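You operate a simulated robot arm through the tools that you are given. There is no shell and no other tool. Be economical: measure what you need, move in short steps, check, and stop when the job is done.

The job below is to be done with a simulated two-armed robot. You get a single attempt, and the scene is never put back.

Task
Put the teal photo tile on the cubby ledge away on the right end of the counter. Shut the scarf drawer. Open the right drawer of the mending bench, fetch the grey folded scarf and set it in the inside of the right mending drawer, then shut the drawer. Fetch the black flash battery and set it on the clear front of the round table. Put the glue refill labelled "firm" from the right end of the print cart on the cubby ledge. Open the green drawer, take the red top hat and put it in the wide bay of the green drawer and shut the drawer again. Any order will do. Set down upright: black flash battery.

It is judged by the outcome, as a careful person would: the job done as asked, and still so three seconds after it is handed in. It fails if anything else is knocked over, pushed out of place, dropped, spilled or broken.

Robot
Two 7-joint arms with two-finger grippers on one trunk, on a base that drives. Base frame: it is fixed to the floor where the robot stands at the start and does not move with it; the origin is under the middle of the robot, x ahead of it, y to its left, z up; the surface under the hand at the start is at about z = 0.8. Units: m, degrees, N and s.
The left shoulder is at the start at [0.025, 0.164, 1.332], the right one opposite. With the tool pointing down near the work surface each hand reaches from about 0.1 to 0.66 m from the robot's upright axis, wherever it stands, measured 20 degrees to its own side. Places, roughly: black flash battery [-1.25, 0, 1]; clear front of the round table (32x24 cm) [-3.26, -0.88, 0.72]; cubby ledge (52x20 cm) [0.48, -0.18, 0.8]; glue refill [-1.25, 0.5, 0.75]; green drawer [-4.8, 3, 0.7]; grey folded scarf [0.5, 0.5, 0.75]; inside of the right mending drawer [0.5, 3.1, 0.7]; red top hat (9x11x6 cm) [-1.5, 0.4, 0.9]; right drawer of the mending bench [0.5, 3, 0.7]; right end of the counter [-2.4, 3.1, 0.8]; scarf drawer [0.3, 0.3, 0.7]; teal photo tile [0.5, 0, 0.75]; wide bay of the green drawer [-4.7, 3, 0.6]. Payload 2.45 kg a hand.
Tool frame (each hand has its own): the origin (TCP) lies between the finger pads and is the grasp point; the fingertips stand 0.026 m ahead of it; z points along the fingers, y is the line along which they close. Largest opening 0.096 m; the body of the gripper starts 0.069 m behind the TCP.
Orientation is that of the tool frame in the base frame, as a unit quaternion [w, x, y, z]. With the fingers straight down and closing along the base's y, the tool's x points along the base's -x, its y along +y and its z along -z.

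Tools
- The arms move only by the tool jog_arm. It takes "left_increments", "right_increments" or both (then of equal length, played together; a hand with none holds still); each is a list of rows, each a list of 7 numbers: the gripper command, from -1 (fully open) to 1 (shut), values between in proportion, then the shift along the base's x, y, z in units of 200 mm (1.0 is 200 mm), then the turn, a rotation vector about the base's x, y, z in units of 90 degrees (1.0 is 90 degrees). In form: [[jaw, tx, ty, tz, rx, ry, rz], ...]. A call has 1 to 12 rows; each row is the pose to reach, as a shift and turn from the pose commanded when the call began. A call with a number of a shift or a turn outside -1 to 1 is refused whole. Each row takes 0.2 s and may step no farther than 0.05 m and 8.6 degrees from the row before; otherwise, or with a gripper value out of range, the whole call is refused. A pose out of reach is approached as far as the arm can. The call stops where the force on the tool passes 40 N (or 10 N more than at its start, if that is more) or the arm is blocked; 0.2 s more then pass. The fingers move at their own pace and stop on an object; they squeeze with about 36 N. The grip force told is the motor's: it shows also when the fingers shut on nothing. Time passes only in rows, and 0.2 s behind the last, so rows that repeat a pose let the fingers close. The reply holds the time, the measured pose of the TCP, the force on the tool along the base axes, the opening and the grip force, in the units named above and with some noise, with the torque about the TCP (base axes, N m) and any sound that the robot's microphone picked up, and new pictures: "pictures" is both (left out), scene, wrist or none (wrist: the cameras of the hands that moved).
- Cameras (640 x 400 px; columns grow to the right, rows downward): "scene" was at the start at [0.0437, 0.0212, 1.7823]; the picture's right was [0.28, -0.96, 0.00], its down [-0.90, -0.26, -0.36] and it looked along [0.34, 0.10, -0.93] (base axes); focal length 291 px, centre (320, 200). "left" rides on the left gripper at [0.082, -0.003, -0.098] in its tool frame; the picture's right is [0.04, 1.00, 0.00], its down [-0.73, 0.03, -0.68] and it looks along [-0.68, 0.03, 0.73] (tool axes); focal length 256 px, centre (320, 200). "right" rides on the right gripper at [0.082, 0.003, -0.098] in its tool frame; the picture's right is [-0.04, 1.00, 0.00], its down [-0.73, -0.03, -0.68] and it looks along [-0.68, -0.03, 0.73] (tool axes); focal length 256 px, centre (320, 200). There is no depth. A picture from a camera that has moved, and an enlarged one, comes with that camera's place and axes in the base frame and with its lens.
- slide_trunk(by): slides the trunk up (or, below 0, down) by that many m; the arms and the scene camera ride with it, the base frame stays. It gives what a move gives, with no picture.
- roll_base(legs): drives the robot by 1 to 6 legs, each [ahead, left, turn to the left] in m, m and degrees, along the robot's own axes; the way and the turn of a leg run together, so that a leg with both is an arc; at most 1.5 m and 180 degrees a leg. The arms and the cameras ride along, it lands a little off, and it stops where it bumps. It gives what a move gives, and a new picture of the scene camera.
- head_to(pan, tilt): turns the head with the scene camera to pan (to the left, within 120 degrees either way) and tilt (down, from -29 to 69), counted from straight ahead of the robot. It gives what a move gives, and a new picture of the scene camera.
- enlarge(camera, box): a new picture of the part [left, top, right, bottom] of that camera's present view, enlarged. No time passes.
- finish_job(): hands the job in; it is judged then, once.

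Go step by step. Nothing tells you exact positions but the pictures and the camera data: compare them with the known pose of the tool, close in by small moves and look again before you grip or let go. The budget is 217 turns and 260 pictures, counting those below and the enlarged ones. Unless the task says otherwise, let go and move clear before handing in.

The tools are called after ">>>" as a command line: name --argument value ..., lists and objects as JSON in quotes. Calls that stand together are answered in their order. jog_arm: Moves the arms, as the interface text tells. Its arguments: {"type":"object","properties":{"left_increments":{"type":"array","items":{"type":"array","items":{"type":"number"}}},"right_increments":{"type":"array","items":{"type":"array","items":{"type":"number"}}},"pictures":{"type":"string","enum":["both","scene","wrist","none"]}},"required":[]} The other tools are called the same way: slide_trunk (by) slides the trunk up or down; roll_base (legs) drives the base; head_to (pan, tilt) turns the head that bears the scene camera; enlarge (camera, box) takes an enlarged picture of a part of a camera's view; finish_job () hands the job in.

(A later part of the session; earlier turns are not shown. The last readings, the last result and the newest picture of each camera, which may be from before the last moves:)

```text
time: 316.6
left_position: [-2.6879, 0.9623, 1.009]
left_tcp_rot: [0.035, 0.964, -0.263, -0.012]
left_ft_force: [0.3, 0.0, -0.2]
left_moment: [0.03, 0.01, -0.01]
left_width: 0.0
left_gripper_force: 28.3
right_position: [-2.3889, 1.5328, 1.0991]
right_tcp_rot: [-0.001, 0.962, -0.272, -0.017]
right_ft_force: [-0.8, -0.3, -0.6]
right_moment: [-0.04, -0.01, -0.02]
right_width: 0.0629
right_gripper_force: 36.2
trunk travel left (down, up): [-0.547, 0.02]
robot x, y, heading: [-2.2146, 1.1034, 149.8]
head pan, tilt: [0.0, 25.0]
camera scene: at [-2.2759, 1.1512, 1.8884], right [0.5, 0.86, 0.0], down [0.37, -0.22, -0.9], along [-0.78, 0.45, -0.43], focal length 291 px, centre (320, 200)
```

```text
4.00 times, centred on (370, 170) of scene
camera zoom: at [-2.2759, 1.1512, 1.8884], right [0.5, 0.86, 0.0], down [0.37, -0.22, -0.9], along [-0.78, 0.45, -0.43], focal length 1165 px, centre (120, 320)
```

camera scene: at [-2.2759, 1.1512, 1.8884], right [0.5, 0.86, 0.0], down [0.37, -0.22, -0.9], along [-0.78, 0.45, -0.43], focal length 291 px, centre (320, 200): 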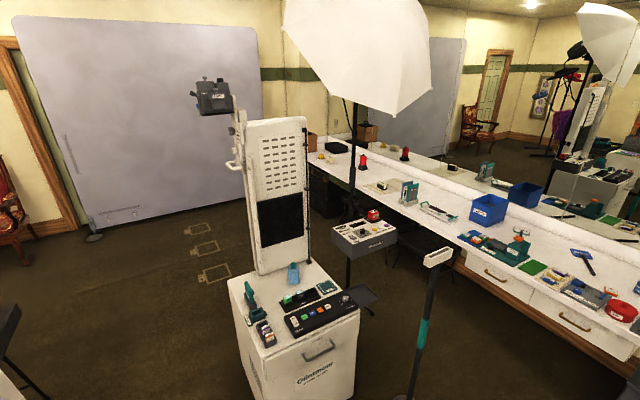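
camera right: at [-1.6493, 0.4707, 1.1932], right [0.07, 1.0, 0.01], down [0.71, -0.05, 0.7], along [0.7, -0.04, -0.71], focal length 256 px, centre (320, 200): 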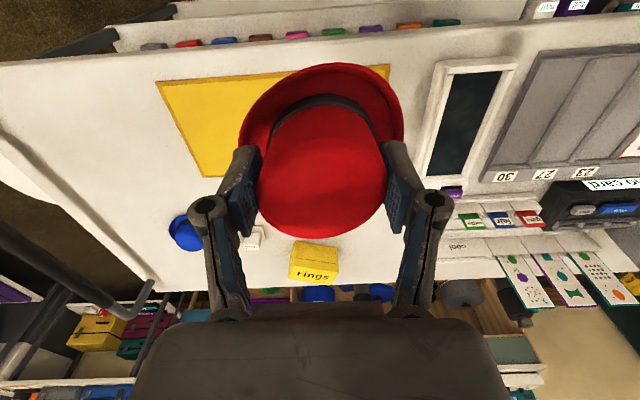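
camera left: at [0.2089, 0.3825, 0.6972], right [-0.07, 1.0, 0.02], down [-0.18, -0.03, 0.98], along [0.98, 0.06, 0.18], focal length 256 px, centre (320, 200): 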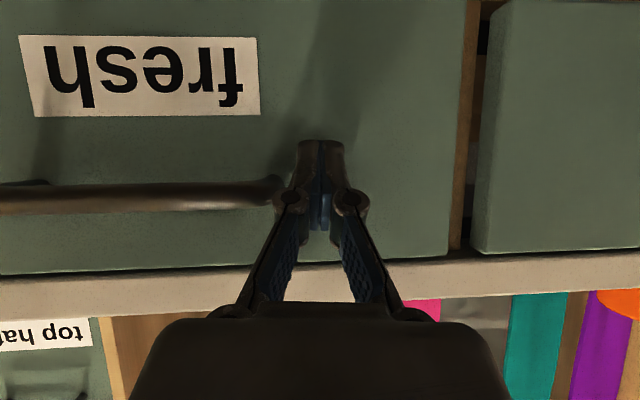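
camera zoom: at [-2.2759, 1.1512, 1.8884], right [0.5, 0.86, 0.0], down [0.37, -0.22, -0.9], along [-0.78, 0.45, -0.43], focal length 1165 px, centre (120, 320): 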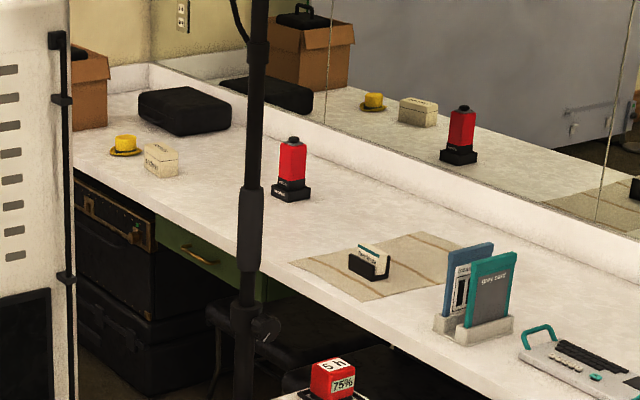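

The green drawer with its gold handle is under the far counter at about [-4.7, 2.78]. I'll turn west and check the corridor between the photo booth and the tables.

>>> roll_base --legs '[[0, 0, 30], [0, 0.2, 0]]'

>>> head_to --pan 0 --tilt 35

```text
time: 319.7
left_position: [-2.5588, 0.5588, 1.0117]
left_tcp_rot: [0.039, 0.999, -0.009, -0.002]
left_ft_force: [0.1, 0.4, -0.4]
left_moment: [0.04, -0.03, 0.01]
left_width: 0.0
left_gripper_force: 28.4
right_position: [-2.5792, 1.2014, 1.0963]
right_tcp_rot: [0.008, 1.0, -0.017, -0.017]
right_ft_force: [0.6, 0.8, -0.1]
right_moment: [-0.02, 0.03, 0.04]
right_width: 0.0628
right_gripper_force: 36.2
trunk travel left (down, up): [-0.547, 0.02]
robot x, y, heading: [-2.215, 0.9021, 179.9]
head pan, tilt: [0.0, 25.0]
camera scene: at [-2.2925, 0.9414, 1.8881], right [0.01, 1.0, -0.02], down [0.43, -0.02, -0.9], along [-0.91, 0.0, -0.43], focal length 291 px, centre (320, 200)
```

scene: 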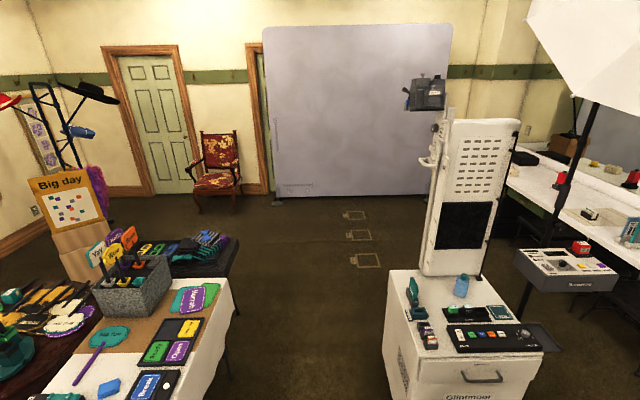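

```text
time: 320.4
left_position: [-2.5561, 0.5606, 1.0108]
left_tcp_rot: [0.035, 0.999, -0.009, -0.004]
left_ft_force: [0.3, -0.1, 0.0]
left_moment: [-0.06, -0.05, 0.01]
left_width: 0.0001
left_gripper_force: 28.3
right_position: [-2.578, 1.2007, 1.0996]
right_tcp_rot: [0.004, 1.0, -0.021, -0.018]
right_ft_force: [-0.4, 1.0, 0.7]
right_moment: [-0.08, 0.02, -0.05]
right_width: 0.0632
right_gripper_force: 35.4
trunk travel left (down, up): [-0.547, 0.02]
robot x, y, heading: [-2.2158, 0.9062, 179.9]
head pan, tilt: [0.0, 35.0]
camera scene: at [-2.2866, 0.9318, 1.8727], right [0.01, 1.0, -0.01], down [0.57, -0.01, -0.82], along [-0.82, 0.0, -0.57], focal length 291 px, centre (320, 200)
```

scene: 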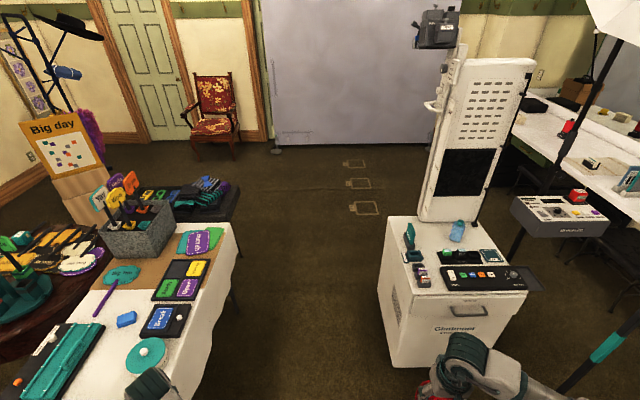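

The corridor is about 0.88 m wide and clear. I'll drive west through it and look again before turning north.

>>> roll_base --legs '[[0.75, 0.04, 0], [1.4, 0, 0], [0, 0, -90]]'

>>> head_to --pan 0 --tilt 30

```text
time: 334.9
left_position: [-4.7199, 1.218, 1.0088]
left_tcp_rot: [-0.021, -0.697, 0.716, 0.026]
left_ft_force: [-1.1, 0.1, 0.2]
left_moment: [-0.02, 0.01, 0.0]
left_width: 0.0
left_gripper_force: 28.7
right_position: [-4.0798, 1.2353, 1.1005]
right_tcp_rot: [0.011, -0.691, 0.722, 0.013]
right_ft_force: [0.3, -0.7, 0.0]
right_moment: [-0.01, 0.04, 0.0]
right_width: 0.0628
right_gripper_force: 36.4
trunk travel left (down, up): [-0.547, 0.02]
robot x, y, heading: [-4.3639, 0.878, 89.1]
head pan, tilt: [0.0, 35.0]
camera scene: at [-4.3434, 0.9502, 1.8726], right [1.0, -0.01, -0.01], down [-0.02, -0.58, -0.82], along [0.01, 0.82, -0.58], focal length 291 px, centre (320, 200)
```

scene: 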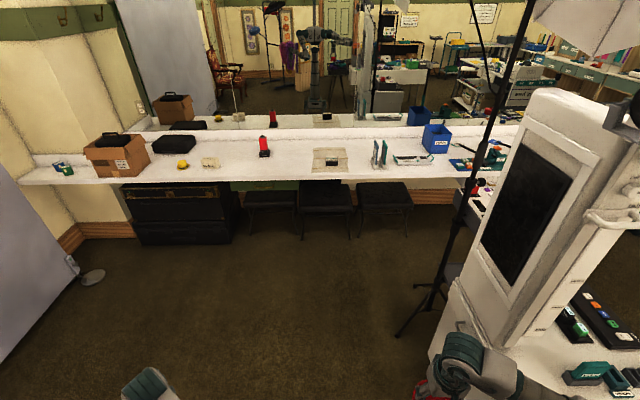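

```text
time: 335.6
left_position: [-4.7274, 1.2166, 1.0067]
left_tcp_rot: [-0.016, -0.697, 0.716, 0.023]
left_ft_force: [1.1, -0.2, -0.2]
left_moment: [-0.01, -0.01, -0.02]
left_width: 0.0
left_gripper_force: 28.8
right_position: [-4.0859, 1.2317, 1.1048]
right_tcp_rot: [0.015, -0.691, 0.723, 0.011]
right_ft_force: [-0.5, -0.5, -0.2]
right_moment: [0.0, 0.05, -0.01]
right_width: 0.063
right_gripper_force: 36.2
trunk travel left (down, up): [-0.547, 0.02]
robot x, y, heading: [-4.3654, 0.8754, 89.1]
head pan, tilt: [0.0, 30.0]
camera scene: at [-4.363, 0.9523, 1.8806], right [1.0, -0.01, 0.0], down [-0.01, -0.5, -0.86], along [0.01, 0.86, -0.5], focal length 291 px, centre (320, 200)
```

scene: 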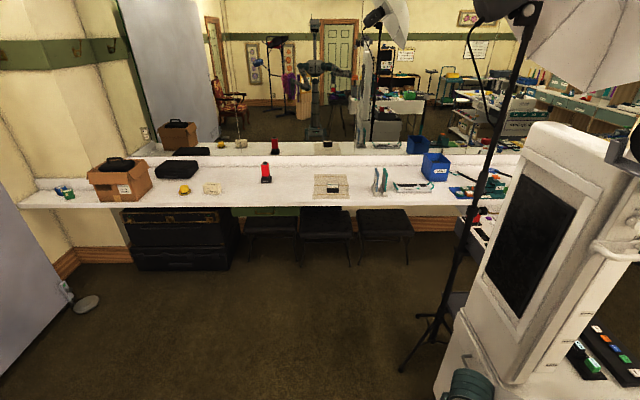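

The green drawer strip is visible under the counter, above a low black stool. I'll enlarge it.

>>> enlarge --camera "scene" --box '[200, 170, 360, 270]'

```text
4.00 times, centred on (280, 220) of scene
camera zoom: at [-4.363, 0.9523, 1.8806], right [1.0, -0.01, 0.0], down [-0.01, -0.5, -0.86], along [0.01, 0.86, -0.5], focal length 1165 px, centre (480, 120)
```

zoom: 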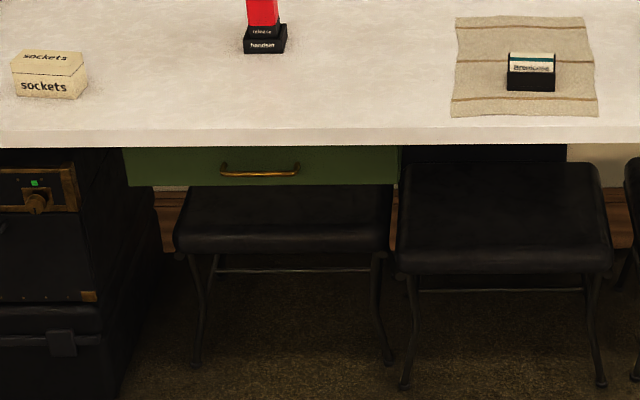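

The drawer is centred at x ≈ -4.775, handle at about z = 0.68, y ≈ 2.79. The hat stays in the right hand, so I'll lower the trunk here in the open and prepare the left hand as the horizontal puller, mirroring what worked before.

>>> slide_trunk --by -0.274

>>> jog_arm --left_increments '[[-1, 0.09, 0.02, 0.03, 0, 0, 0.09], [-1, 0.18, 0.04, 0.06, 0, 0, 0.18], [-1, 0.27, 0.06, 0.09, 0, 0, 0.27], [-1, 0.36, 0.08, 0.12, 0, 0, 0.36], [-1, 0.45, 0.1, 0.15, 0, 0, 0.45], [-1, 0.54, 0.12, 0.18, 0, 0, 0.54], [-1, 0.63, 0.14, 0.21, 0, 0, 0.63], [-1, 0.72, 0.16, 0.24, 0, 0, 0.72], [-1, 0.81, 0.18, 0.27, 0, 0, 0.81], [-1, 0.9, 0.2, 0.3, 0, 0, 0.9], [-1, 1.0, 0.2, 0.33, 0, 0, 0.99]]' --pictures "scene"

```text
time: 338.4
left_position: [-4.7371, 1.2125, 0.7253]
left_tcp_rot: [-0.031, -0.698, 0.715, 0.021]
left_ft_force: [-0.6, -0.4, -0.1]
left_moment: [0.03, -0.02, 0.0]
left_width: 0.0
left_gripper_force: 28.1
right_position: [-4.089, 1.2319, 0.8306]
right_tcp_rot: [0.016, -0.692, 0.722, 0.011]
right_ft_force: [0.2, -0.4, -0.6]
right_moment: [0.04, 0.01, 0.02]
right_width: 0.0627
right_gripper_force: 35.8
trunk travel left (down, up): [-0.273, 0.294]
robot x, y, heading: [-4.3678, 0.8769, 89.0]
head pan, tilt: [0.0, 30.0]
```

```text
time: 340.8
left_position: [-4.5431, 1.2716, 0.6812]
left_tcp_rot: [0.022, 1.0, -0.019, -0.006]
left_ft_force: [-0.3, -0.7, -0.3]
left_moment: [-0.02, 0.07, 0.01]
left_width: 0.096
left_gripper_force: 0.2
left hand out of reach, approached as far as the arm can: row 1, 2, 3, 4, 5, 6, 7, 8, 9, 10, 11
right_position: [-4.0889, 1.234, 0.8304]
right_tcp_rot: [0.015, -0.691, 0.723, 0.012]
right_ft_force: [0.3, -0.9, -0.1]
right_moment: [-0.01, 0.01, -0.01]
right_width: 0.0627
right_gripper_force: 36.2
trunk travel left (down, up): [-0.273, 0.294]
robot x, y, heading: [-4.3689, 0.8777, 88.9]
head pan, tilt: [0.0, 30.0]
camera scene: at [-4.3593, 1.0165, 1.6062], right [1.0, -0.01, 0.0], down [-0.01, -0.5, -0.86], along [0.01, 0.86, -0.5], focal length 291 px, centre (320, 200)
```

scene: 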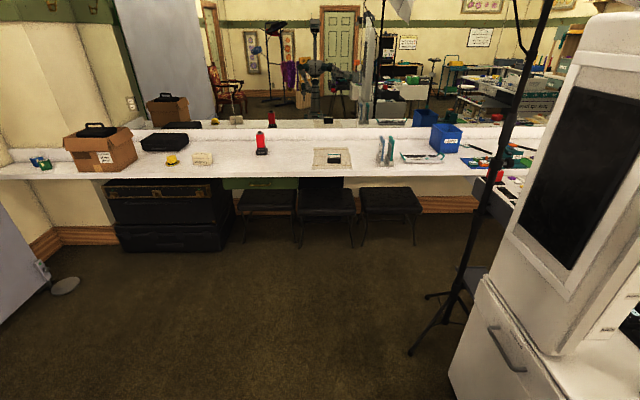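

The yaw worked, though the arm is a bit low. I'll raise it, then tilt toward horizontal while moving forward.

>>> jog_arm --left_increments '[[-1, 0, 0, 0.2, 0, 0, 0], [-1, 0, 0, 0.4, 0, 0, 0], [-1, 0, 0, 0.6, 0, 0, 0]]' --pictures "none"

>>> jog_arm --left_increments '[[-1, 0, 0.08, 0, 0.09, 0, 0], [-1, 0, 0.16, 0, 0.18, 0, 0], [-1, 0, 0.24, 0, 0.27, 0, 0], [-1, 0, 0.32, 0, 0.36, 0, 0], [-1, 0, 0.4, 0, 0.45, 0, 0], [-1, 0, 0.48, 0, 0.54, 0, 0], [-1, 0, 0.56, 0, 0.63, 0, 0], [-1, 0, 0.64, 0, 0.72, 0, 0], [-1, 0, 0.72, 0, 0.81, 0, 0], [-1, 0, 0.8, 0, 0.9, 0, 0], [-1, 0, 0.85, 0, 0.97, 0, 0]]' --pictures "wrist"

```text
time: 341.6
left_position: [-4.5431, 1.2804, 0.6769]
left_tcp_rot: [0.033, 0.999, -0.021, -0.005]
left_ft_force: [0.5, -0.8, -0.1]
left_moment: [0.01, 0.02, 0.02]
left_width: 0.0959
left_gripper_force: 0.0
left hand out of reach, approached as far as the arm can: row 1, 2, 3
right_position: [-4.0899, 1.2331, 0.8309]
right_tcp_rot: [0.015, -0.692, 0.722, 0.011]
right_ft_force: [0.0, -0.1, 0.0]
right_moment: [-0.04, -0.01, 0.01]
right_width: 0.0628
right_gripper_force: 35.4
trunk travel left (down, up): [-0.273, 0.294]
robot x, y, heading: [-4.3683, 0.8768, 89.3]
head pan, tilt: [0.0, 30.0]
```

```text
time: 343.9
left_position: [-4.5321, 1.4529, 0.6798]
left_tcp_rot: [-0.668, 0.743, -0.021, -0.009]
left_ft_force: [-0.7, -0.3, 0.4]
left_moment: [-0.01, -0.01, 0.0]
left_width: 0.0959
left_gripper_force: 0.1
right_position: [-4.0913, 1.2338, 0.8314]
right_tcp_rot: [0.015, -0.691, 0.722, 0.011]
right_ft_force: [-0.1, -0.3, -1.0]
right_moment: [0.01, 0.0, 0.02]
right_width: 0.0626
right_gripper_force: 36.2
trunk travel left (down, up): [-0.273, 0.294]
robot x, y, heading: [-4.37, 0.874, 89.2]
head pan, tilt: [0.0, 30.0]
camera left: at [-4.4515, 1.3555, 0.6907], right [0.0, -0.11, -0.99], down [-0.74, -0.67, 0.07], along [-0.67, 0.74, -0.08], focal length 256 px, centre (320, 200)
```

left: 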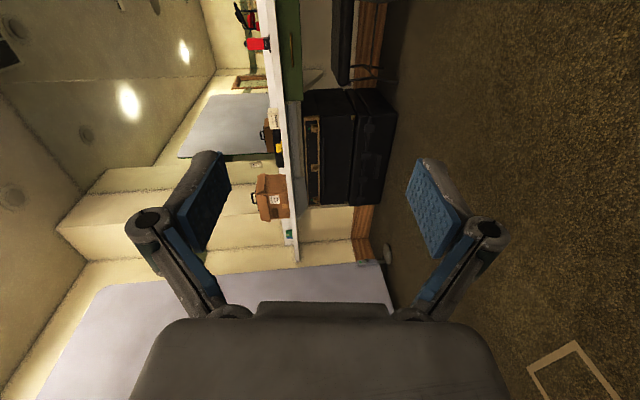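

The left hand is now horizontal at the right height. I'll strafe left to line up with the handle and drive forward to within about 20 cm.

>>> roll_base --legs '[[0, 0.24, 0.9], [1.1, 0, 0]]'

>>> jog_arm --left_increments '[[-1, 0, 0, 0, 0, 0, 0]]' --pictures "wrist"

```text
time: 351.0
left_position: [-4.7809, 2.5524, 0.681]
left_tcp_rot: [-0.668, 0.744, -0.016, -0.016]
left_ft_force: [0.0, -0.9, 0.2]
left_moment: [0.0, 0.0, 0.02]
left_width: 0.0958
left_gripper_force: 0.1
right_position: [-4.3341, 2.3376, 0.8299]
right_tcp_rot: [0.014, -0.697, 0.717, 0.011]
right_ft_force: [0.9, -0.1, -0.2]
right_moment: [0.0, 0.0, 0.01]
right_width: 0.0624
right_gripper_force: 35.8
trunk travel left (down, up): [-0.273, 0.294]
robot x, y, heading: [-4.6066, 1.9761, 89.9]
head pan, tilt: [0.0, 30.0]
camera scene: at [-4.599, 2.1179, 1.6061], right [1.0, 0.0, -0.01], down [0.0, -0.5, -0.86], along [0.0, 0.86, -0.5], focal length 291 px, centre (320, 200)
```

scene: 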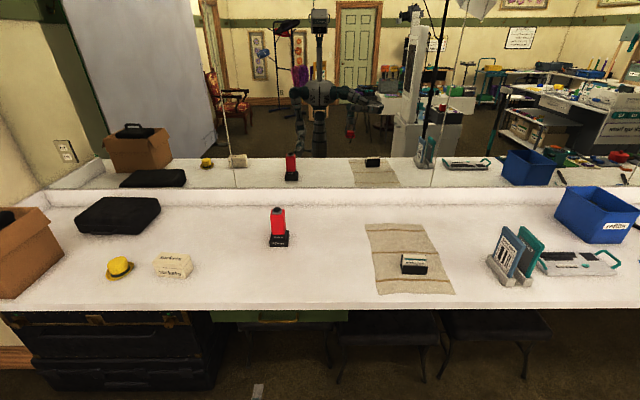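

```text
time: 351.4
left_position: [-4.786, 2.5515, 0.6818]
left_tcp_rot: [-0.67, 0.742, -0.014, -0.013]
left_ft_force: [-0.1, -0.5, -0.5]
left_moment: [-0.01, 0.03, 0.0]
left_width: 0.0957
left_gripper_force: 0.0
right_position: [-4.3398, 2.3362, 0.8323]
right_tcp_rot: [0.017, -0.696, 0.718, 0.011]
right_ft_force: [-0.6, -0.8, 0.2]
right_moment: [0.04, -0.01, -0.01]
right_width: 0.0624
right_gripper_force: 36.0
trunk travel left (down, up): [-0.273, 0.294]
robot x, y, heading: [-4.607, 1.9782, 90.1]
head pan, tilt: [0.0, 30.0]
camera left: at [-4.7023, 2.454, 0.6923], right [0.0, -0.1, -0.99], down [-0.73, -0.68, 0.07], along [-0.68, 0.73, -0.08], focal length 256 px, centre (320, 200)
```

left: 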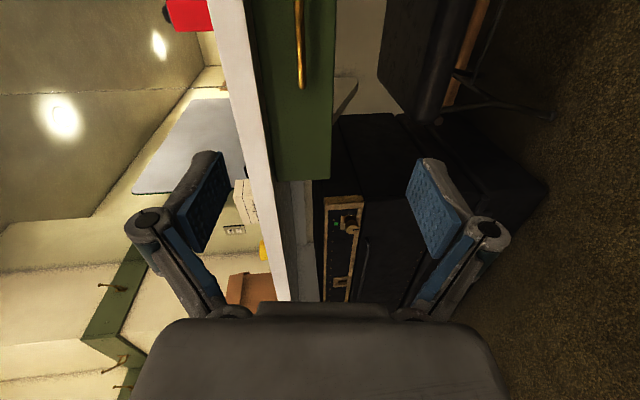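

The handle is level with my hand, with its left end at about x = -4.82. I'll shift slightly right and advance.

>>> roll_base --legs '[[0.13, -0.03, 0]]'

>>> jog_arm --left_increments '[[-1, 0, 0, 0, 0, 0, 0]]' --pictures "wrist"

```text
time: 352.7
left_position: [-4.7582, 2.6813, 0.68]
left_tcp_rot: [-0.669, 0.743, -0.013, -0.013]
left_ft_force: [-0.1, -0.5, -0.2]
left_moment: [-0.03, 0.01, -0.01]
left_width: 0.0959
left_gripper_force: 0.0
right_position: [-4.3123, 2.4664, 0.8315]
right_tcp_rot: [0.017, -0.696, 0.718, 0.009]
right_ft_force: [-0.7, 0.3, -0.6]
right_moment: [-0.04, -0.01, 0.02]
right_width: 0.0624
right_gripper_force: 36.3
trunk travel left (down, up): [-0.273, 0.294]
robot x, y, heading: [-4.5812, 2.1054, 90.1]
head pan, tilt: [0.0, 30.0]
camera scene: at [-4.5833, 2.2488, 1.6062], right [1.0, 0.0, 0.0], down [0.0, -0.5, -0.86], along [0.0, 0.86, -0.5], focal length 291 px, centre (320, 200)
```

scene: 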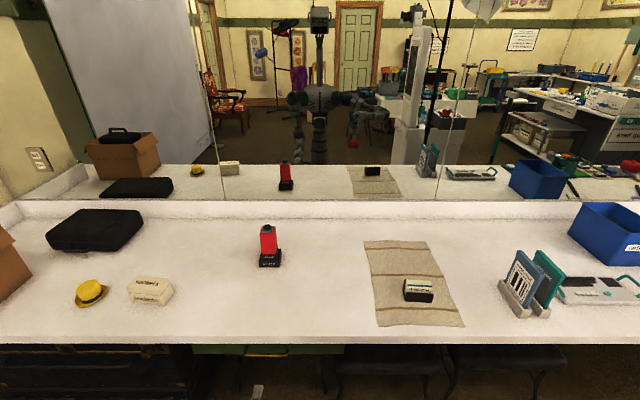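

```text
time: 353.1
left_position: [-4.7525, 2.6805, 0.6833]
left_tcp_rot: [-0.67, 0.742, -0.016, -0.015]
left_ft_force: [-0.8, -0.4, -0.3]
left_moment: [0.02, -0.01, 0.01]
left_width: 0.0961
left_gripper_force: 0.0
right_position: [-4.307, 2.4651, 0.833]
right_tcp_rot: [0.017, -0.696, 0.718, 0.013]
right_ft_force: [-0.1, 0.0, -0.3]
right_moment: [0.01, 0.04, -0.01]
right_width: 0.0625
right_gripper_force: 36.3
trunk travel left (down, up): [-0.273, 0.294]
robot x, y, heading: [-4.5794, 2.1075, 90.2]
head pan, tilt: [0.0, 30.0]
camera left: at [-4.6705, 2.5831, 0.6937], right [0.0, -0.1, -0.99], down [-0.73, -0.68, 0.07], along [-0.68, 0.73, -0.07], focal length 256 px, centre (320, 200)
```

left: 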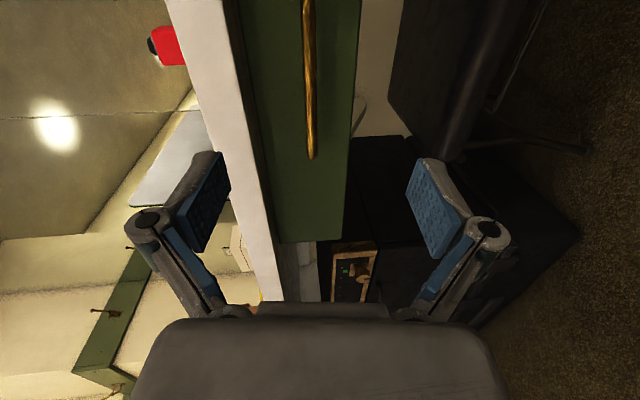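

I'll narrow the jaws so the upper finger clears the counter edge, then advance 8 cm and check.

>>> jog_arm --left_increments '[[-0.1, 0, 0, 0, 0, 0, 0], [-0.1, 0, 0, 0, 0, 0, 0]]' --pictures "none"

>>> roll_base --legs '[[0.08, 0, 0]]'

>>> jog_arm --left_increments '[[-0.1, 0, 0, 0, 0, 0, 0]]' --pictures "wrist"

```text
time: 353.7
left_position: [-4.7552, 2.6812, 0.6828]
left_tcp_rot: [-0.669, 0.743, -0.015, -0.015]
left_ft_force: [0.3, 0.4, -0.9]
left_moment: [-0.01, -0.01, -0.02]
left_width: 0.0527
left_gripper_force: 0.1
right_position: [-4.3094, 2.4664, 0.8327]
right_tcp_rot: [0.017, -0.695, 0.718, 0.011]
right_ft_force: [0.5, -0.3, -0.4]
right_moment: [-0.01, 0.03, 0.01]
right_width: 0.0625
right_gripper_force: 36.5
trunk travel left (down, up): [-0.273, 0.294]
robot x, y, heading: [-4.5786, 2.1043, 90.0]
head pan, tilt: [0.0, 30.0]
```

```text
time: 354.7
left_position: [-4.7545, 2.7606, 0.6821]
left_tcp_rot: [-0.67, 0.742, -0.014, -0.015]
left_ft_force: [0.5, 0.5, 0.0]
left_moment: [-0.01, 0.01, -0.03]
left_width: 0.0528
left_gripper_force: 0.1
right_position: [-4.3084, 2.5467, 0.8307]
right_tcp_rot: [0.016, -0.695, 0.718, 0.012]
right_ft_force: [0.4, 0.6, -0.4]
right_moment: [-0.03, -0.01, -0.04]
right_width: 0.0627
right_gripper_force: 35.8
trunk travel left (down, up): [-0.273, 0.294]
robot x, y, heading: [-4.5825, 2.1873, 89.9]
head pan, tilt: [0.0, 30.0]
camera scene: at [-4.5731, 2.3295, 1.606], right [1.0, 0.0, 0.0], down [0.0, -0.5, -0.86], along [0.0, 0.86, -0.5], focal length 291 px, centre (320, 200)
```

scene: 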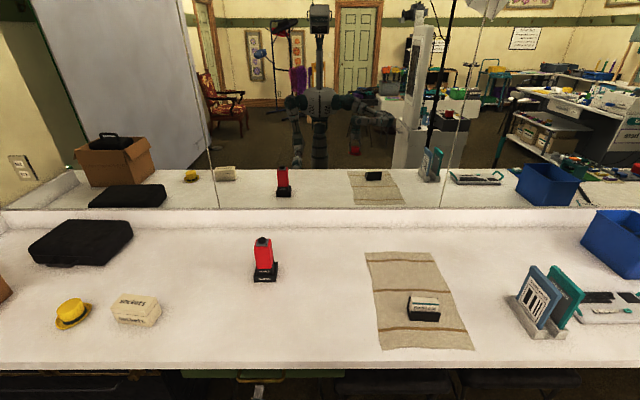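

```text
time: 355.1
left_position: [-4.7569, 2.7591, 0.6841]
left_tcp_rot: [-0.671, 0.741, -0.015, -0.015]
left_ft_force: [0.2, 0.1, 0.2]
left_moment: [-0.01, 0.02, 0.0]
left_width: 0.053
left_gripper_force: 0.2
right_position: [-4.31, 2.5439, 0.8343]
right_tcp_rot: [0.019, -0.696, 0.718, 0.012]
right_ft_force: [-0.2, -0.7, -0.2]
right_moment: [-0.03, -0.01, 0.01]
right_width: 0.0626
right_gripper_force: 35.6
trunk travel left (down, up): [-0.273, 0.294]
robot x, y, heading: [-4.5834, 2.188, 89.9]
head pan, tilt: [0.0, 30.0]
camera left: at [-4.6737, 2.6618, 0.6942], right [0.0, -0.1, -0.99], down [-0.73, -0.68, 0.07], along [-0.68, 0.73, -0.07], focal length 256 px, centre (320, 200)
```

left: 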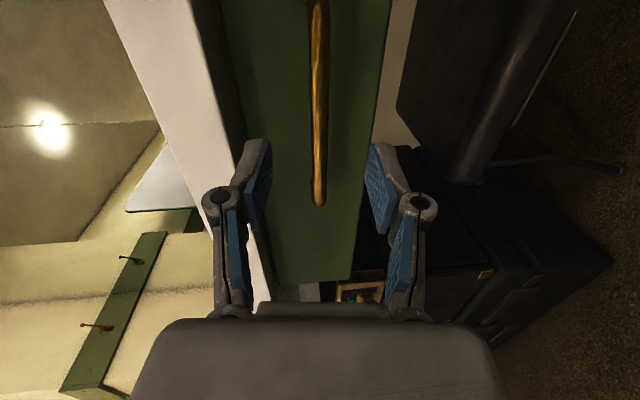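

The bar is still about 6 cm ahead and well centred. I'll advance 5.5 cm more.

>>> roll_base --legs '[[0.055, 0, 0]]'

>>> jog_arm --left_increments '[[-0.1, 0, 0, 0, 0, 0, 0]]' --pictures "wrist"

```text
time: 356.1
left_position: [-4.7567, 2.8143, 0.682]
left_tcp_rot: [-0.67, 0.743, -0.014, -0.014]
left_ft_force: [-0.5, 0.3, -0.3]
left_moment: [0.05, 0.01, 0.01]
left_width: 0.053
left_gripper_force: 0.1
right_position: [-4.3093, 2.5995, 0.8332]
right_tcp_rot: [0.016, -0.696, 0.718, 0.012]
right_ft_force: [0.3, 0.1, -0.2]
right_moment: [-0.03, -0.04, 0.0]
right_width: 0.0626
right_gripper_force: 36.2
trunk travel left (down, up): [-0.273, 0.294]
robot x, y, heading: [-4.5799, 2.243, 90.1]
head pan, tilt: [0.0, 30.0]
camera scene: at [-4.5755, 2.3834, 1.6061], right [1.0, 0.0, 0.0], down [0.0, -0.5, -0.86], along [0.0, 0.86, -0.5], focal length 291 px, centre (320, 200)
```

scene: 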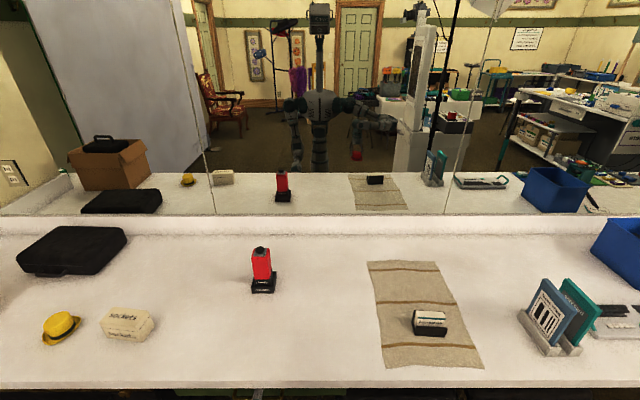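

```text
time: 356.5
left_position: [-4.7551, 2.8111, 0.6848]
left_tcp_rot: [-0.672, 0.741, -0.013, -0.014]
left_ft_force: [0.3, -0.3, 0.0]
left_moment: [0.02, -0.01, -0.03]
left_width: 0.0527
left_gripper_force: 0.0
right_position: [-4.3095, 2.5956, 0.8359]
right_tcp_rot: [0.02, -0.696, 0.718, 0.013]
right_ft_force: [0.0, -0.3, -0.2]
right_moment: [-0.03, -0.04, 0.02]
right_width: 0.0623
right_gripper_force: 36.3
trunk travel left (down, up): [-0.273, 0.294]
robot x, y, heading: [-4.5797, 2.2438, 90.0]
head pan, tilt: [0.0, 30.0]
camera left: at [-4.6736, 2.7148, 0.6952], right [0.0, -0.1, -1.0], down [-0.73, -0.68, 0.07], along [-0.68, 0.73, -0.07], focal length 256 px, centre (320, 200)
```

left: 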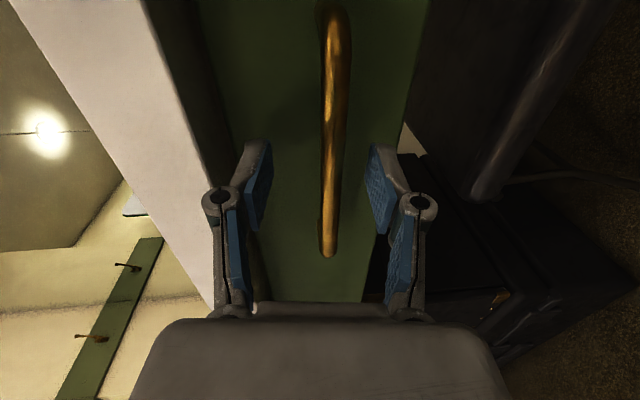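

The bar is within the pads but near the tips, so I'll nudge forward 1 cm and close.

>>> roll_base --legs '[[0.012, 0, 0]]'

>>> jog_arm --left_increments '[[0.4, 0, 0, 0, 0, 0, 0], [1, 0, 0, 0, 0, 0, 0], [1, 0, 0, 0, 0, 0, 0], [1, 0, 0, 0, 0, 0, 0]]' --pictures "wrist"

```text
time: 357.2
left_position: [-4.7566, 2.8241, 0.6852]
left_tcp_rot: [-0.671, 0.741, -0.015, -0.014]
left_ft_force: [-0.6, 0.7, -0.1]
left_moment: [0.02, -0.03, 0.0]
left_width: 0.0528
left_gripper_force: 0.2
right_position: [-4.31, 2.6087, 0.8334]
right_tcp_rot: [0.019, -0.696, 0.718, 0.012]
right_ft_force: [1.1, 0.5, -0.9]
right_moment: [0.01, 0.0, 0.0]
right_width: 0.0622
right_gripper_force: 35.9
trunk travel left (down, up): [-0.273, 0.294]
robot x, y, heading: [-4.5817, 2.2565, 89.9]
head pan, tilt: [0.0, 30.0]
camera scene: at [-4.5749, 2.3929, 1.6063], right [1.0, 0.0, 0.0], down [0.0, -0.5, -0.86], along [0.0, 0.86, -0.5], focal length 291 px, centre (320, 200)
```

scene: 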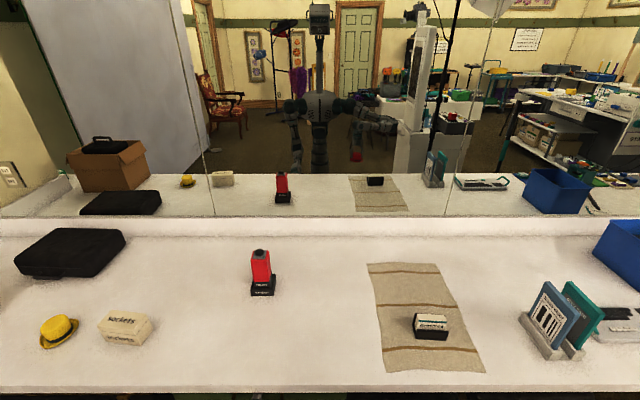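

```text
time: 358.2
left_position: [-4.7566, 2.8231, 0.677]
left_tcp_rot: [-0.667, 0.745, -0.013, -0.013]
left_ft_force: [0.0, -4.0, -36.8]
left_moment: [0.02, -0.94, 0.15]
left_width: 0.0112
left_gripper_force: 38.1
right_position: [-4.3128, 2.6085, 0.8344]
right_tcp_rot: [0.018, -0.697, 0.717, 0.011]
right_ft_force: [1.1, 0.9, -0.4]
right_moment: [0.04, 0.04, -0.02]
right_width: 0.0622
right_gripper_force: 36.6
trunk travel left (down, up): [-0.273, 0.294]
robot x, y, heading: [-4.5822, 2.2525, 89.9]
head pan, tilt: [0.0, 30.0]
camera left: at [-4.6746, 2.7256, 0.6898], right [0.0, -0.11, -0.99], down [-0.73, -0.67, 0.07], along [-0.68, 0.73, -0.08], focal length 256 px, centre (320, 200)
```

left: 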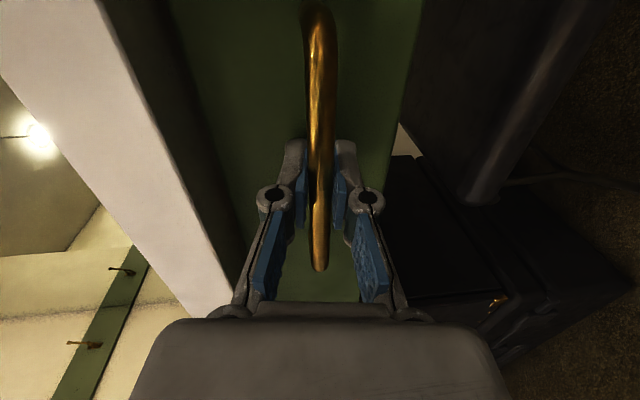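

Gripped, but the bar is 8 mm lower than my hand, so I'll relieve that with the trunk before pulling.

>>> slide_trunk --by -0.008

>>> roll_base --legs '[[-0.28, 0, 0]]'

>>> head_to --pan 5 --tilt 58

```text
time: 358.8
left_position: [-4.7567, 2.8223, 0.6778]
left_tcp_rot: [-0.673, 0.74, -0.012, -0.014]
left_ft_force: [0.0, -15.6, -14.6]
left_moment: [-0.01, -0.85, 0.39]
left_width: 0.0112
left_gripper_force: 37.8
right_position: [-4.3105, 2.6066, 0.8283]
right_tcp_rot: [0.019, -0.696, 0.717, 0.013]
right_ft_force: [-0.1, 0.9, 0.3]
right_moment: [0.0, 0.04, 0.03]
right_width: 0.0623
right_gripper_force: 35.4
trunk travel left (down, up): [-0.265, 0.302]
robot x, y, heading: [-4.5807, 2.2562, 90.1]
head pan, tilt: [0.0, 30.0]
```

```text
time: 360.8
left_position: [-4.7556, 2.5426, 0.6772]
left_tcp_rot: [-0.671, 0.741, -0.014, -0.013]
left_ft_force: [5.4, 2.1, -4.2]
left_moment: [-0.01, -0.92, 0.18]
left_width: 0.0112
left_gripper_force: 38.1
right_position: [-4.3109, 2.3265, 0.8261]
right_tcp_rot: [0.019, -0.696, 0.717, 0.013]
right_ft_force: [-0.1, -0.2, -0.2]
right_moment: [0.03, -0.01, -0.03]
right_width: 0.0624
right_gripper_force: 36.9
trunk travel left (down, up): [-0.265, 0.302]
robot x, y, heading: [-4.5844, 1.9742, 89.8]
head pan, tilt: [0.0, 30.0]
camera scene: at [-4.5743, 2.1185, 1.5979], right [1.0, 0.0, 0.0], down [0.0, -0.5, -0.86], along [0.0, 0.86, -0.5], focal length 291 px, centre (320, 200)
```

scene: 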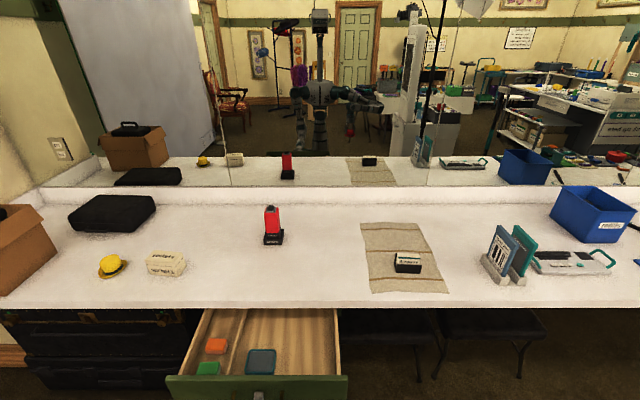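

```text
time: 361.7
left_position: [-4.7582, 2.5394, 0.6769]
left_tcp_rot: [-0.672, 0.74, -0.013, -0.013]
left_ft_force: [5.0, -2.0, -10.2]
left_moment: [-0.01, -0.97, -0.09]
left_width: 0.0112
left_gripper_force: 38.3
right_position: [-4.3117, 2.3244, 0.8293]
right_tcp_rot: [0.02, -0.696, 0.717, 0.013]
right_ft_force: [0.3, -0.8, -1.7]
right_moment: [0.01, -0.03, -0.02]
right_width: 0.0622
right_gripper_force: 35.7
trunk travel left (down, up): [-0.265, 0.302]
robot x, y, heading: [-4.5791, 1.9725, 89.9]
head pan, tilt: [5.0, 58.0]
camera scene: at [-4.5803, 2.0975, 1.5581], right [1.0, 0.09, 0.0], down [0.07, -0.85, -0.53], along [-0.05, 0.53, -0.85], focal length 291 px, centre (320, 200)
```

scene: 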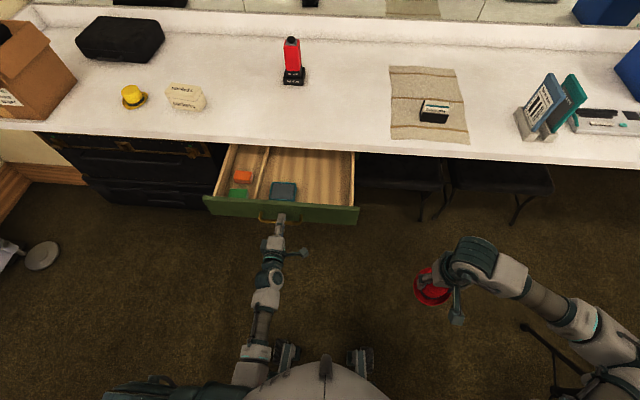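

The green drawer is open: a narrow left bay with small boxes, and a wide right bay holding one blue-grey box. I'll zoom to measure the free space.

>>> enlarge --camera "scene" --box '[200, 125, 360, 225]'

```text
4.00 times, centred on (280, 175) of scene
camera zoom: at [-4.5803, 2.0975, 1.5581], right [1.0, 0.09, 0.0], down [0.07, -0.85, -0.53], along [-0.05, 0.53, -0.85], focal length 1165 px, centre (480, 300)
```

zoom: 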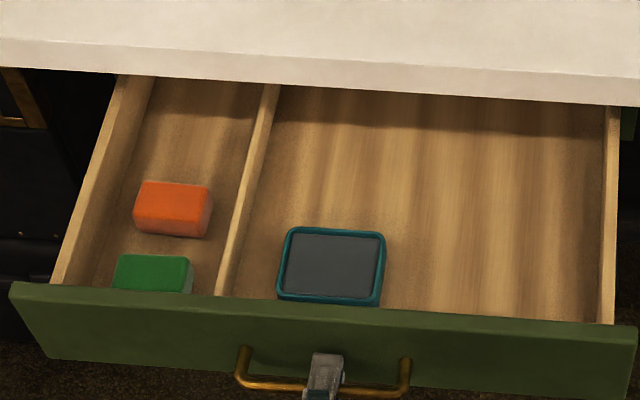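

The free part of the wide bay is around x -4.71…-4.54, y 2.62…2.80. I'll release the handle, draw the left hand back and raise the trunk.

>>> jog_arm --left_increments '[[-0.1, 0, 0, 0, 0, 0, 0], [-0.1, 0, 0, 0, 0, 0, 0], [-0.1, 0, -0.12, 0, 0, 0, 0], [-0.1, 0, -0.25, 0, 0, 0, 0], [-0.1, 0, -0.35, 0, 0, 0, 0]]' --pictures "wrist"

```text
time: 362.9
left_position: [-4.7575, 2.4697, 0.6816]
left_tcp_rot: [-0.673, 0.739, -0.013, -0.014]
left_ft_force: [-0.5, -0.2, 0.1]
left_moment: [-0.03, 0.0, 0.02]
left_width: 0.0531
left_gripper_force: 0.1
right_position: [-4.3119, 2.3248, 0.8289]
right_tcp_rot: [0.021, -0.696, 0.717, 0.013]
right_ft_force: [0.2, 0.5, -0.5]
right_moment: [0.02, 0.0, 0.01]
right_width: 0.0623
right_gripper_force: 36.2
trunk travel left (down, up): [-0.265, 0.302]
robot x, y, heading: [-4.5817, 1.975, 90.0]
head pan, tilt: [5.0, 58.0]
camera left: at [-4.6747, 2.3727, 0.6905], right [0.0, -0.09, -1.0], down [-0.73, -0.68, 0.06], along [-0.68, 0.73, -0.07], focal length 256 px, centre (320, 200)
```

left: 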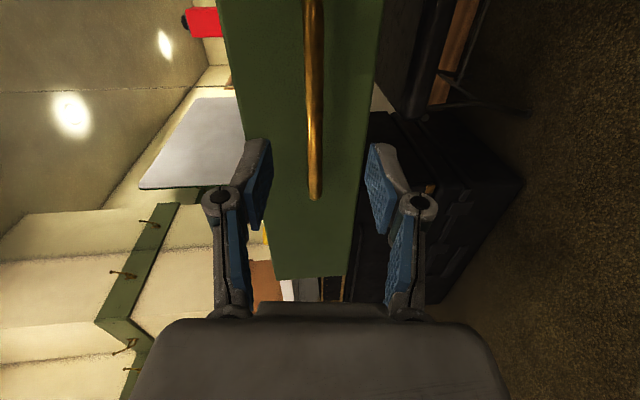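

Clear of the handle. I'll raise the trunk, move closer and a bit left so the right hand can reach over the wide bay.

>>> slide_trunk --by 0.16

>>> roll_base --legs '[[0.15, 0.12, 0]]'

```text
time: 364.7
left_position: [-4.7571, 2.4694, 0.8384]
left_tcp_rot: [-0.673, 0.739, -0.013, -0.013]
left_ft_force: [-1.0, -0.7, 0.0]
left_moment: [0.01, 0.01, 0.01]
left_width: 0.0526
left_gripper_force: 0.1
right_position: [-4.3109, 2.325, 0.988]
right_tcp_rot: [0.02, -0.696, 0.717, 0.012]
right_ft_force: [-0.1, 0.3, -0.9]
right_moment: [0.0, -0.02, -0.04]
right_width: 0.0624
right_gripper_force: 36.2
trunk travel left (down, up): [-0.425, 0.142]
robot x, y, heading: [-4.5806, 1.9702, 90.1]
head pan, tilt: [5.0, 58.0]
```

```text
time: 366.3
left_position: [-4.8735, 2.6213, 0.8405]
left_tcp_rot: [-0.673, 0.739, -0.014, -0.014]
left_ft_force: [1.1, 0.1, -0.2]
left_moment: [0.02, 0.04, 0.0]
left_width: 0.0528
left_gripper_force: 0.1
right_position: [-4.4263, 2.475, 0.9867]
right_tcp_rot: [0.018, -0.696, 0.718, 0.014]
right_ft_force: [0.3, 0.1, 0.7]
right_moment: [0.0, 0.02, 0.04]
right_width: 0.0623
right_gripper_force: 36.1
trunk travel left (down, up): [-0.425, 0.142]
robot x, y, heading: [-4.6991, 2.1229, 90.0]
head pan, tilt: [5.0, 58.0]
camera scene: at [-4.6883, 2.183, 1.7192], right [1.0, 0.09, -0.01], down [0.07, -0.85, -0.53], along [-0.05, 0.53, -0.85], focal length 291 px, centre (320, 200)
```

scene: 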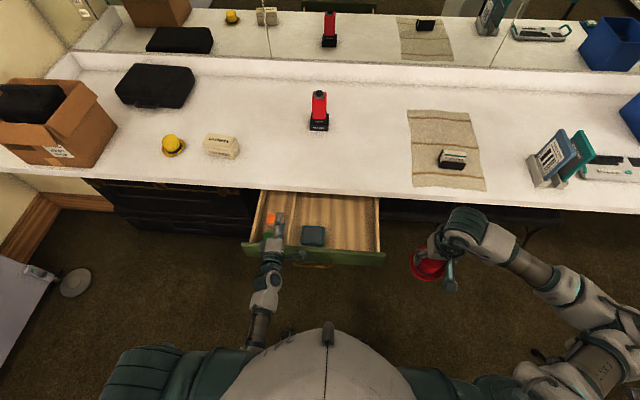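

I'll bring the hat over the wide bay's free space.

>>> jog_arm --right_increments '[[1, -0.16, 0.16, 0, 0, 0, 0], [1, -0.32, 0.32, 0, 0, 0, 0], [1, -0.48, 0.48, 0, 0, 0, 0], [1, -0.64, 0.64, 0, 0, 0, 0], [1, -0.8, 0.8, 0, 0, 0, 0], [1, -0.96, 0.96, 0, 0, 0, 0], [1, -0.96, 1.0, -0.2, 0, 0, 0], [1, -0.96, 1.0, -0.4, 0, 0, 0], [1, -0.96, 1.0, -0.5, 0, 0, 0]]' --pictures "both"

```text
time: 368.3
left_position: [-4.8832, 2.6198, 0.8388]
left_tcp_rot: [-0.673, 0.74, -0.012, -0.011]
left_ft_force: [-0.3, -0.2, 0.1]
left_moment: [0.03, 0.01, 0.02]
left_width: 0.0526
left_gripper_force: 0.0
right_position: [-4.6317, 2.675, 0.8903]
right_tcp_rot: [0.024, -0.696, 0.718, 0.012]
right_ft_force: [0.8, -0.1, -0.4]
right_moment: [-0.01, -0.02, 0.02]
right_width: 0.0623
right_gripper_force: 36.6
trunk travel left (down, up): [-0.425, 0.142]
robot x, y, heading: [-4.7001, 2.1249, 90.2]
head pan, tilt: [5.0, 58.0]
camera scene: at [-4.7043, 2.1863, 1.7191], right [1.0, 0.09, 0.0], down [0.07, -0.85, -0.53], along [-0.05, 0.53, -0.85], focal length 291 px, centre (320, 200)
camera right: at [-4.6379, 2.5879, 0.9841], right [-1.0, 0.07, -0.01], down [0.04, 0.7, 0.71], along [0.06, 0.71, -0.7], focal length 256 px, centre (320, 200)
```

scene: 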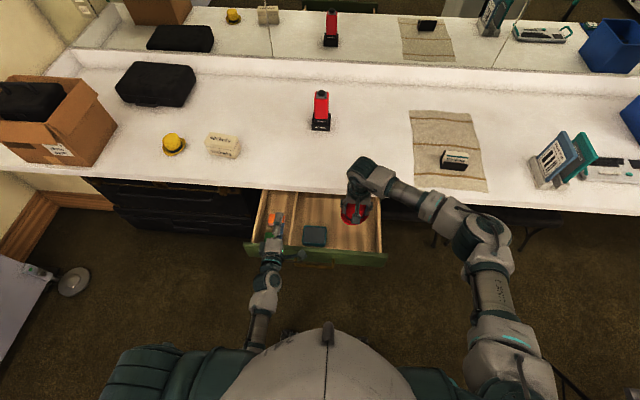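
right: 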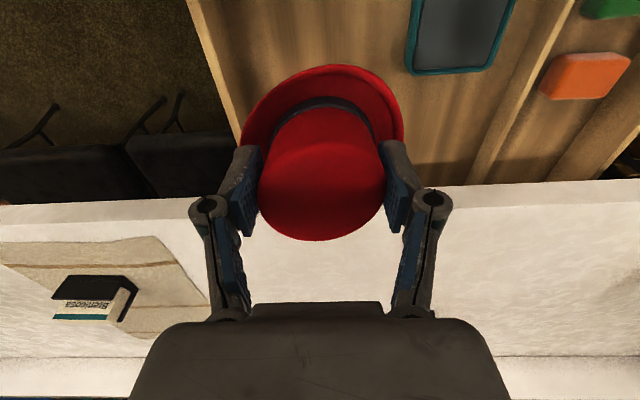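

The hat is centred in the free space between the tray and the right wall. I'll lower it in.

>>> jog_arm --right_increments '[[1, 0, 0.05, -0.2, 0, 0, 0], [1, 0, 0.08, -0.4, 0, 0, 0], [1, 0, 0.08, -0.6, 0, 0, 0], [1, 0, 0.08, -0.7, 0, 0, 0], [1, 0, 0.08, -0.7, 0, 0, 0]]' --pictures "both"

```text
time: 369.5
left_position: [-4.8834, 2.6209, 0.8394]
left_tcp_rot: [-0.673, 0.74, -0.01, -0.01]
left_ft_force: [0.6, 0.2, -0.6]
left_moment: [0.0, 0.01, -0.03]
left_width: 0.053
left_gripper_force: 0.1
right_position: [-4.632, 2.69, 0.7492]
right_tcp_rot: [0.023, -0.696, 0.718, 0.011]
right_ft_force: [0.5, 0.4, 0.4]
right_moment: [0.01, 0.0, -0.01]
right_width: 0.0625
right_gripper_force: 36.1
trunk travel left (down, up): [-0.425, 0.142]
robot x, y, heading: [-4.7017, 2.1175, 90.0]
head pan, tilt: [5.0, 58.0]
camera scene: at [-4.707, 2.1859, 1.7191], right [1.0, 0.09, 0.0], down [0.08, -0.85, -0.53], along [-0.05, 0.53, -0.85], focal length 291 px, centre (320, 200)
camera right: at [-4.6375, 2.6045, 0.8435], right [-1.0, 0.07, -0.01], down [0.04, 0.7, 0.71], along [0.06, 0.71, -0.7], focal length 256 px, centre (320, 200)
```

scene: 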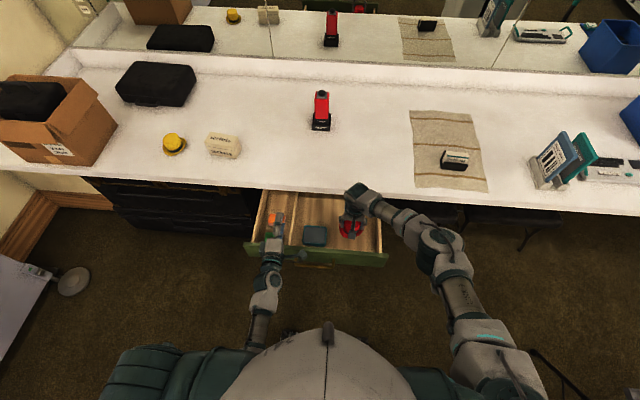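
right: 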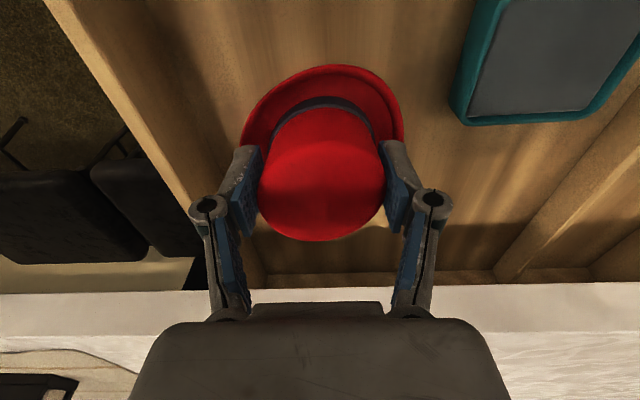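

Clear on all sides. I'll lower gently until contact.

>>> jog_arm --right_increments '[[1, 0, 0, -0.08, 0, 0, 0], [1, 0, 0, -0.14, 0, 0, 0], [1, 0, 0, -0.17, 0, 0, 0], [1, 0, 0, -0.2, 0, 0, 0]]' --pictures "none"

>>> jog_arm --right_increments '[[1, 0, 0, -0.02, 0, 0, 0], [1, 0, 0, -0.04, 0, 0, 0]]' --pictures "wrist"

```text
time: 370.5
left_position: [-4.8811, 2.6205, 0.8393]
left_tcp_rot: [-0.673, 0.739, -0.011, -0.011]
left_ft_force: [-0.1, 0.3, -0.1]
left_moment: [0.0, 0.04, 0.01]
left_width: 0.0525
left_gripper_force: 0.1
right_position: [-4.6298, 2.6911, 0.7105]
right_tcp_rot: [0.023, -0.697, 0.717, 0.01]
right_ft_force: [-0.7, 0.1, -1.0]
right_moment: [0.01, -0.03, -0.02]
right_width: 0.0624
right_gripper_force: 35.9
trunk travel left (down, up): [-0.425, 0.142]
robot x, y, heading: [-4.7024, 2.1229, 89.9]
head pan, tilt: [5.0, 58.0]
```

```text
time: 371.1
left_position: [-4.8818, 2.6201, 0.8372]
left_tcp_rot: [-0.672, 0.74, -0.012, -0.011]
left_ft_force: [-0.2, -0.1, 0.4]
left_moment: [0.01, -0.01, 0.05]
left_width: 0.0528
left_gripper_force: 0.1
right_position: [-4.6306, 2.6914, 0.7022]
right_tcp_rot: [0.022, -0.696, 0.718, 0.011]
right_ft_force: [-0.2, 0.2, -0.8]
right_moment: [-0.02, 0.0, -0.06]
right_width: 0.0622
right_gripper_force: 36.1
trunk travel left (down, up): [-0.425, 0.142]
robot x, y, heading: [-4.6952, 2.1218, 90.0]
head pan, tilt: [5.0, 58.0]
camera right: at [-4.6362, 2.6051, 0.7952], right [-1.0, 0.07, -0.01], down [0.04, 0.7, 0.71], along [0.06, 0.71, -0.7], focal length 256 px, centre (320, 200)
```

right: 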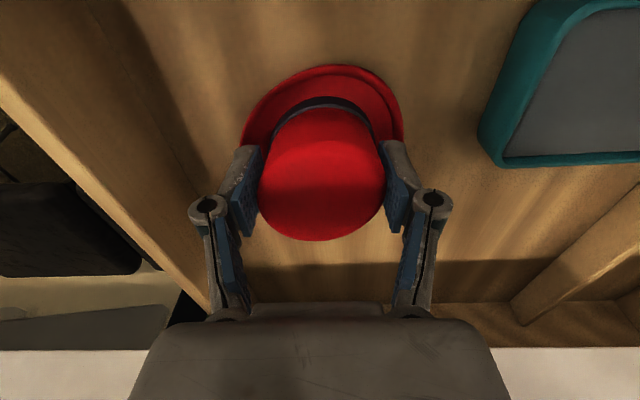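

>>> jog_arm --right_increments '[[1, 0, 0, -0.03, 0, 0, 0], [1, 0, 0, -0.06, 0, 0, 0], [1, 0, 0, -0.08, 0, 0, 0]]' --pictures "none"

>>> jog_arm --right_increments '[[1, 0, 0, -0.025, 0, 0, 0], [1, 0, 0, -0.05, 0, 0, 0]]' --pictures "wrist"

```text
time: 371.9
left_position: [-4.8823, 2.619, 0.8413]
left_tcp_rot: [-0.674, 0.739, -0.01, -0.011]
left_ft_force: [0.0, 0.0, 0.0]
left_moment: [0.01, 0.03, 0.0]
left_width: 0.0529
left_gripper_force: 0.0
right_position: [-4.6286, 2.6836, 0.6894]
right_tcp_rot: [0.024, -0.696, 0.717, 0.013]
right_ft_force: [-0.5, 0.2, 38.1]
right_moment: [0.26, 0.4, -0.25]
right_width: 0.0629
right_gripper_force: 35.9
right hand out of reach, approached as far as the arm can: row 2, 3
trunk travel left (down, up): [-0.425, 0.142]
robot x, y, heading: [-4.6981, 2.1246, 89.7]
head pan, tilt: [5.0, 58.0]
```

```text
time: 372.5
left_position: [-4.8816, 2.6188, 0.8403]
left_tcp_rot: [-0.674, 0.739, -0.012, -0.01]
left_ft_force: [0.2, 0.4, -0.4]
left_moment: [0.0, -0.02, 0.01]
left_width: 0.0528
left_gripper_force: 0.0
right_position: [-4.6288, 2.6812, 0.6847]
right_tcp_rot: [0.025, -0.696, 0.718, 0.013]
right_ft_force: [-4.5, 0.3, 37.6]
right_moment: [0.18, 0.4, -0.08]
right_width: 0.0621
right_gripper_force: 36.2
right hand out of reach, approached as far as the arm can: row 2
trunk travel left (down, up): [-0.425, 0.142]
robot x, y, heading: [-4.7015, 2.1206, 89.9]
head pan, tilt: [5.0, 58.0]
camera right: at [-4.6351, 2.5945, 0.7778], right [-1.0, 0.07, -0.01], down [0.04, 0.69, 0.72], along [0.06, 0.72, -0.7], focal length 256 px, centre (320, 200)
```

right: 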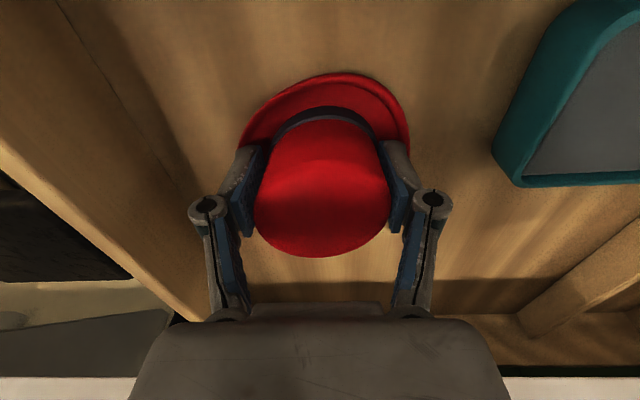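

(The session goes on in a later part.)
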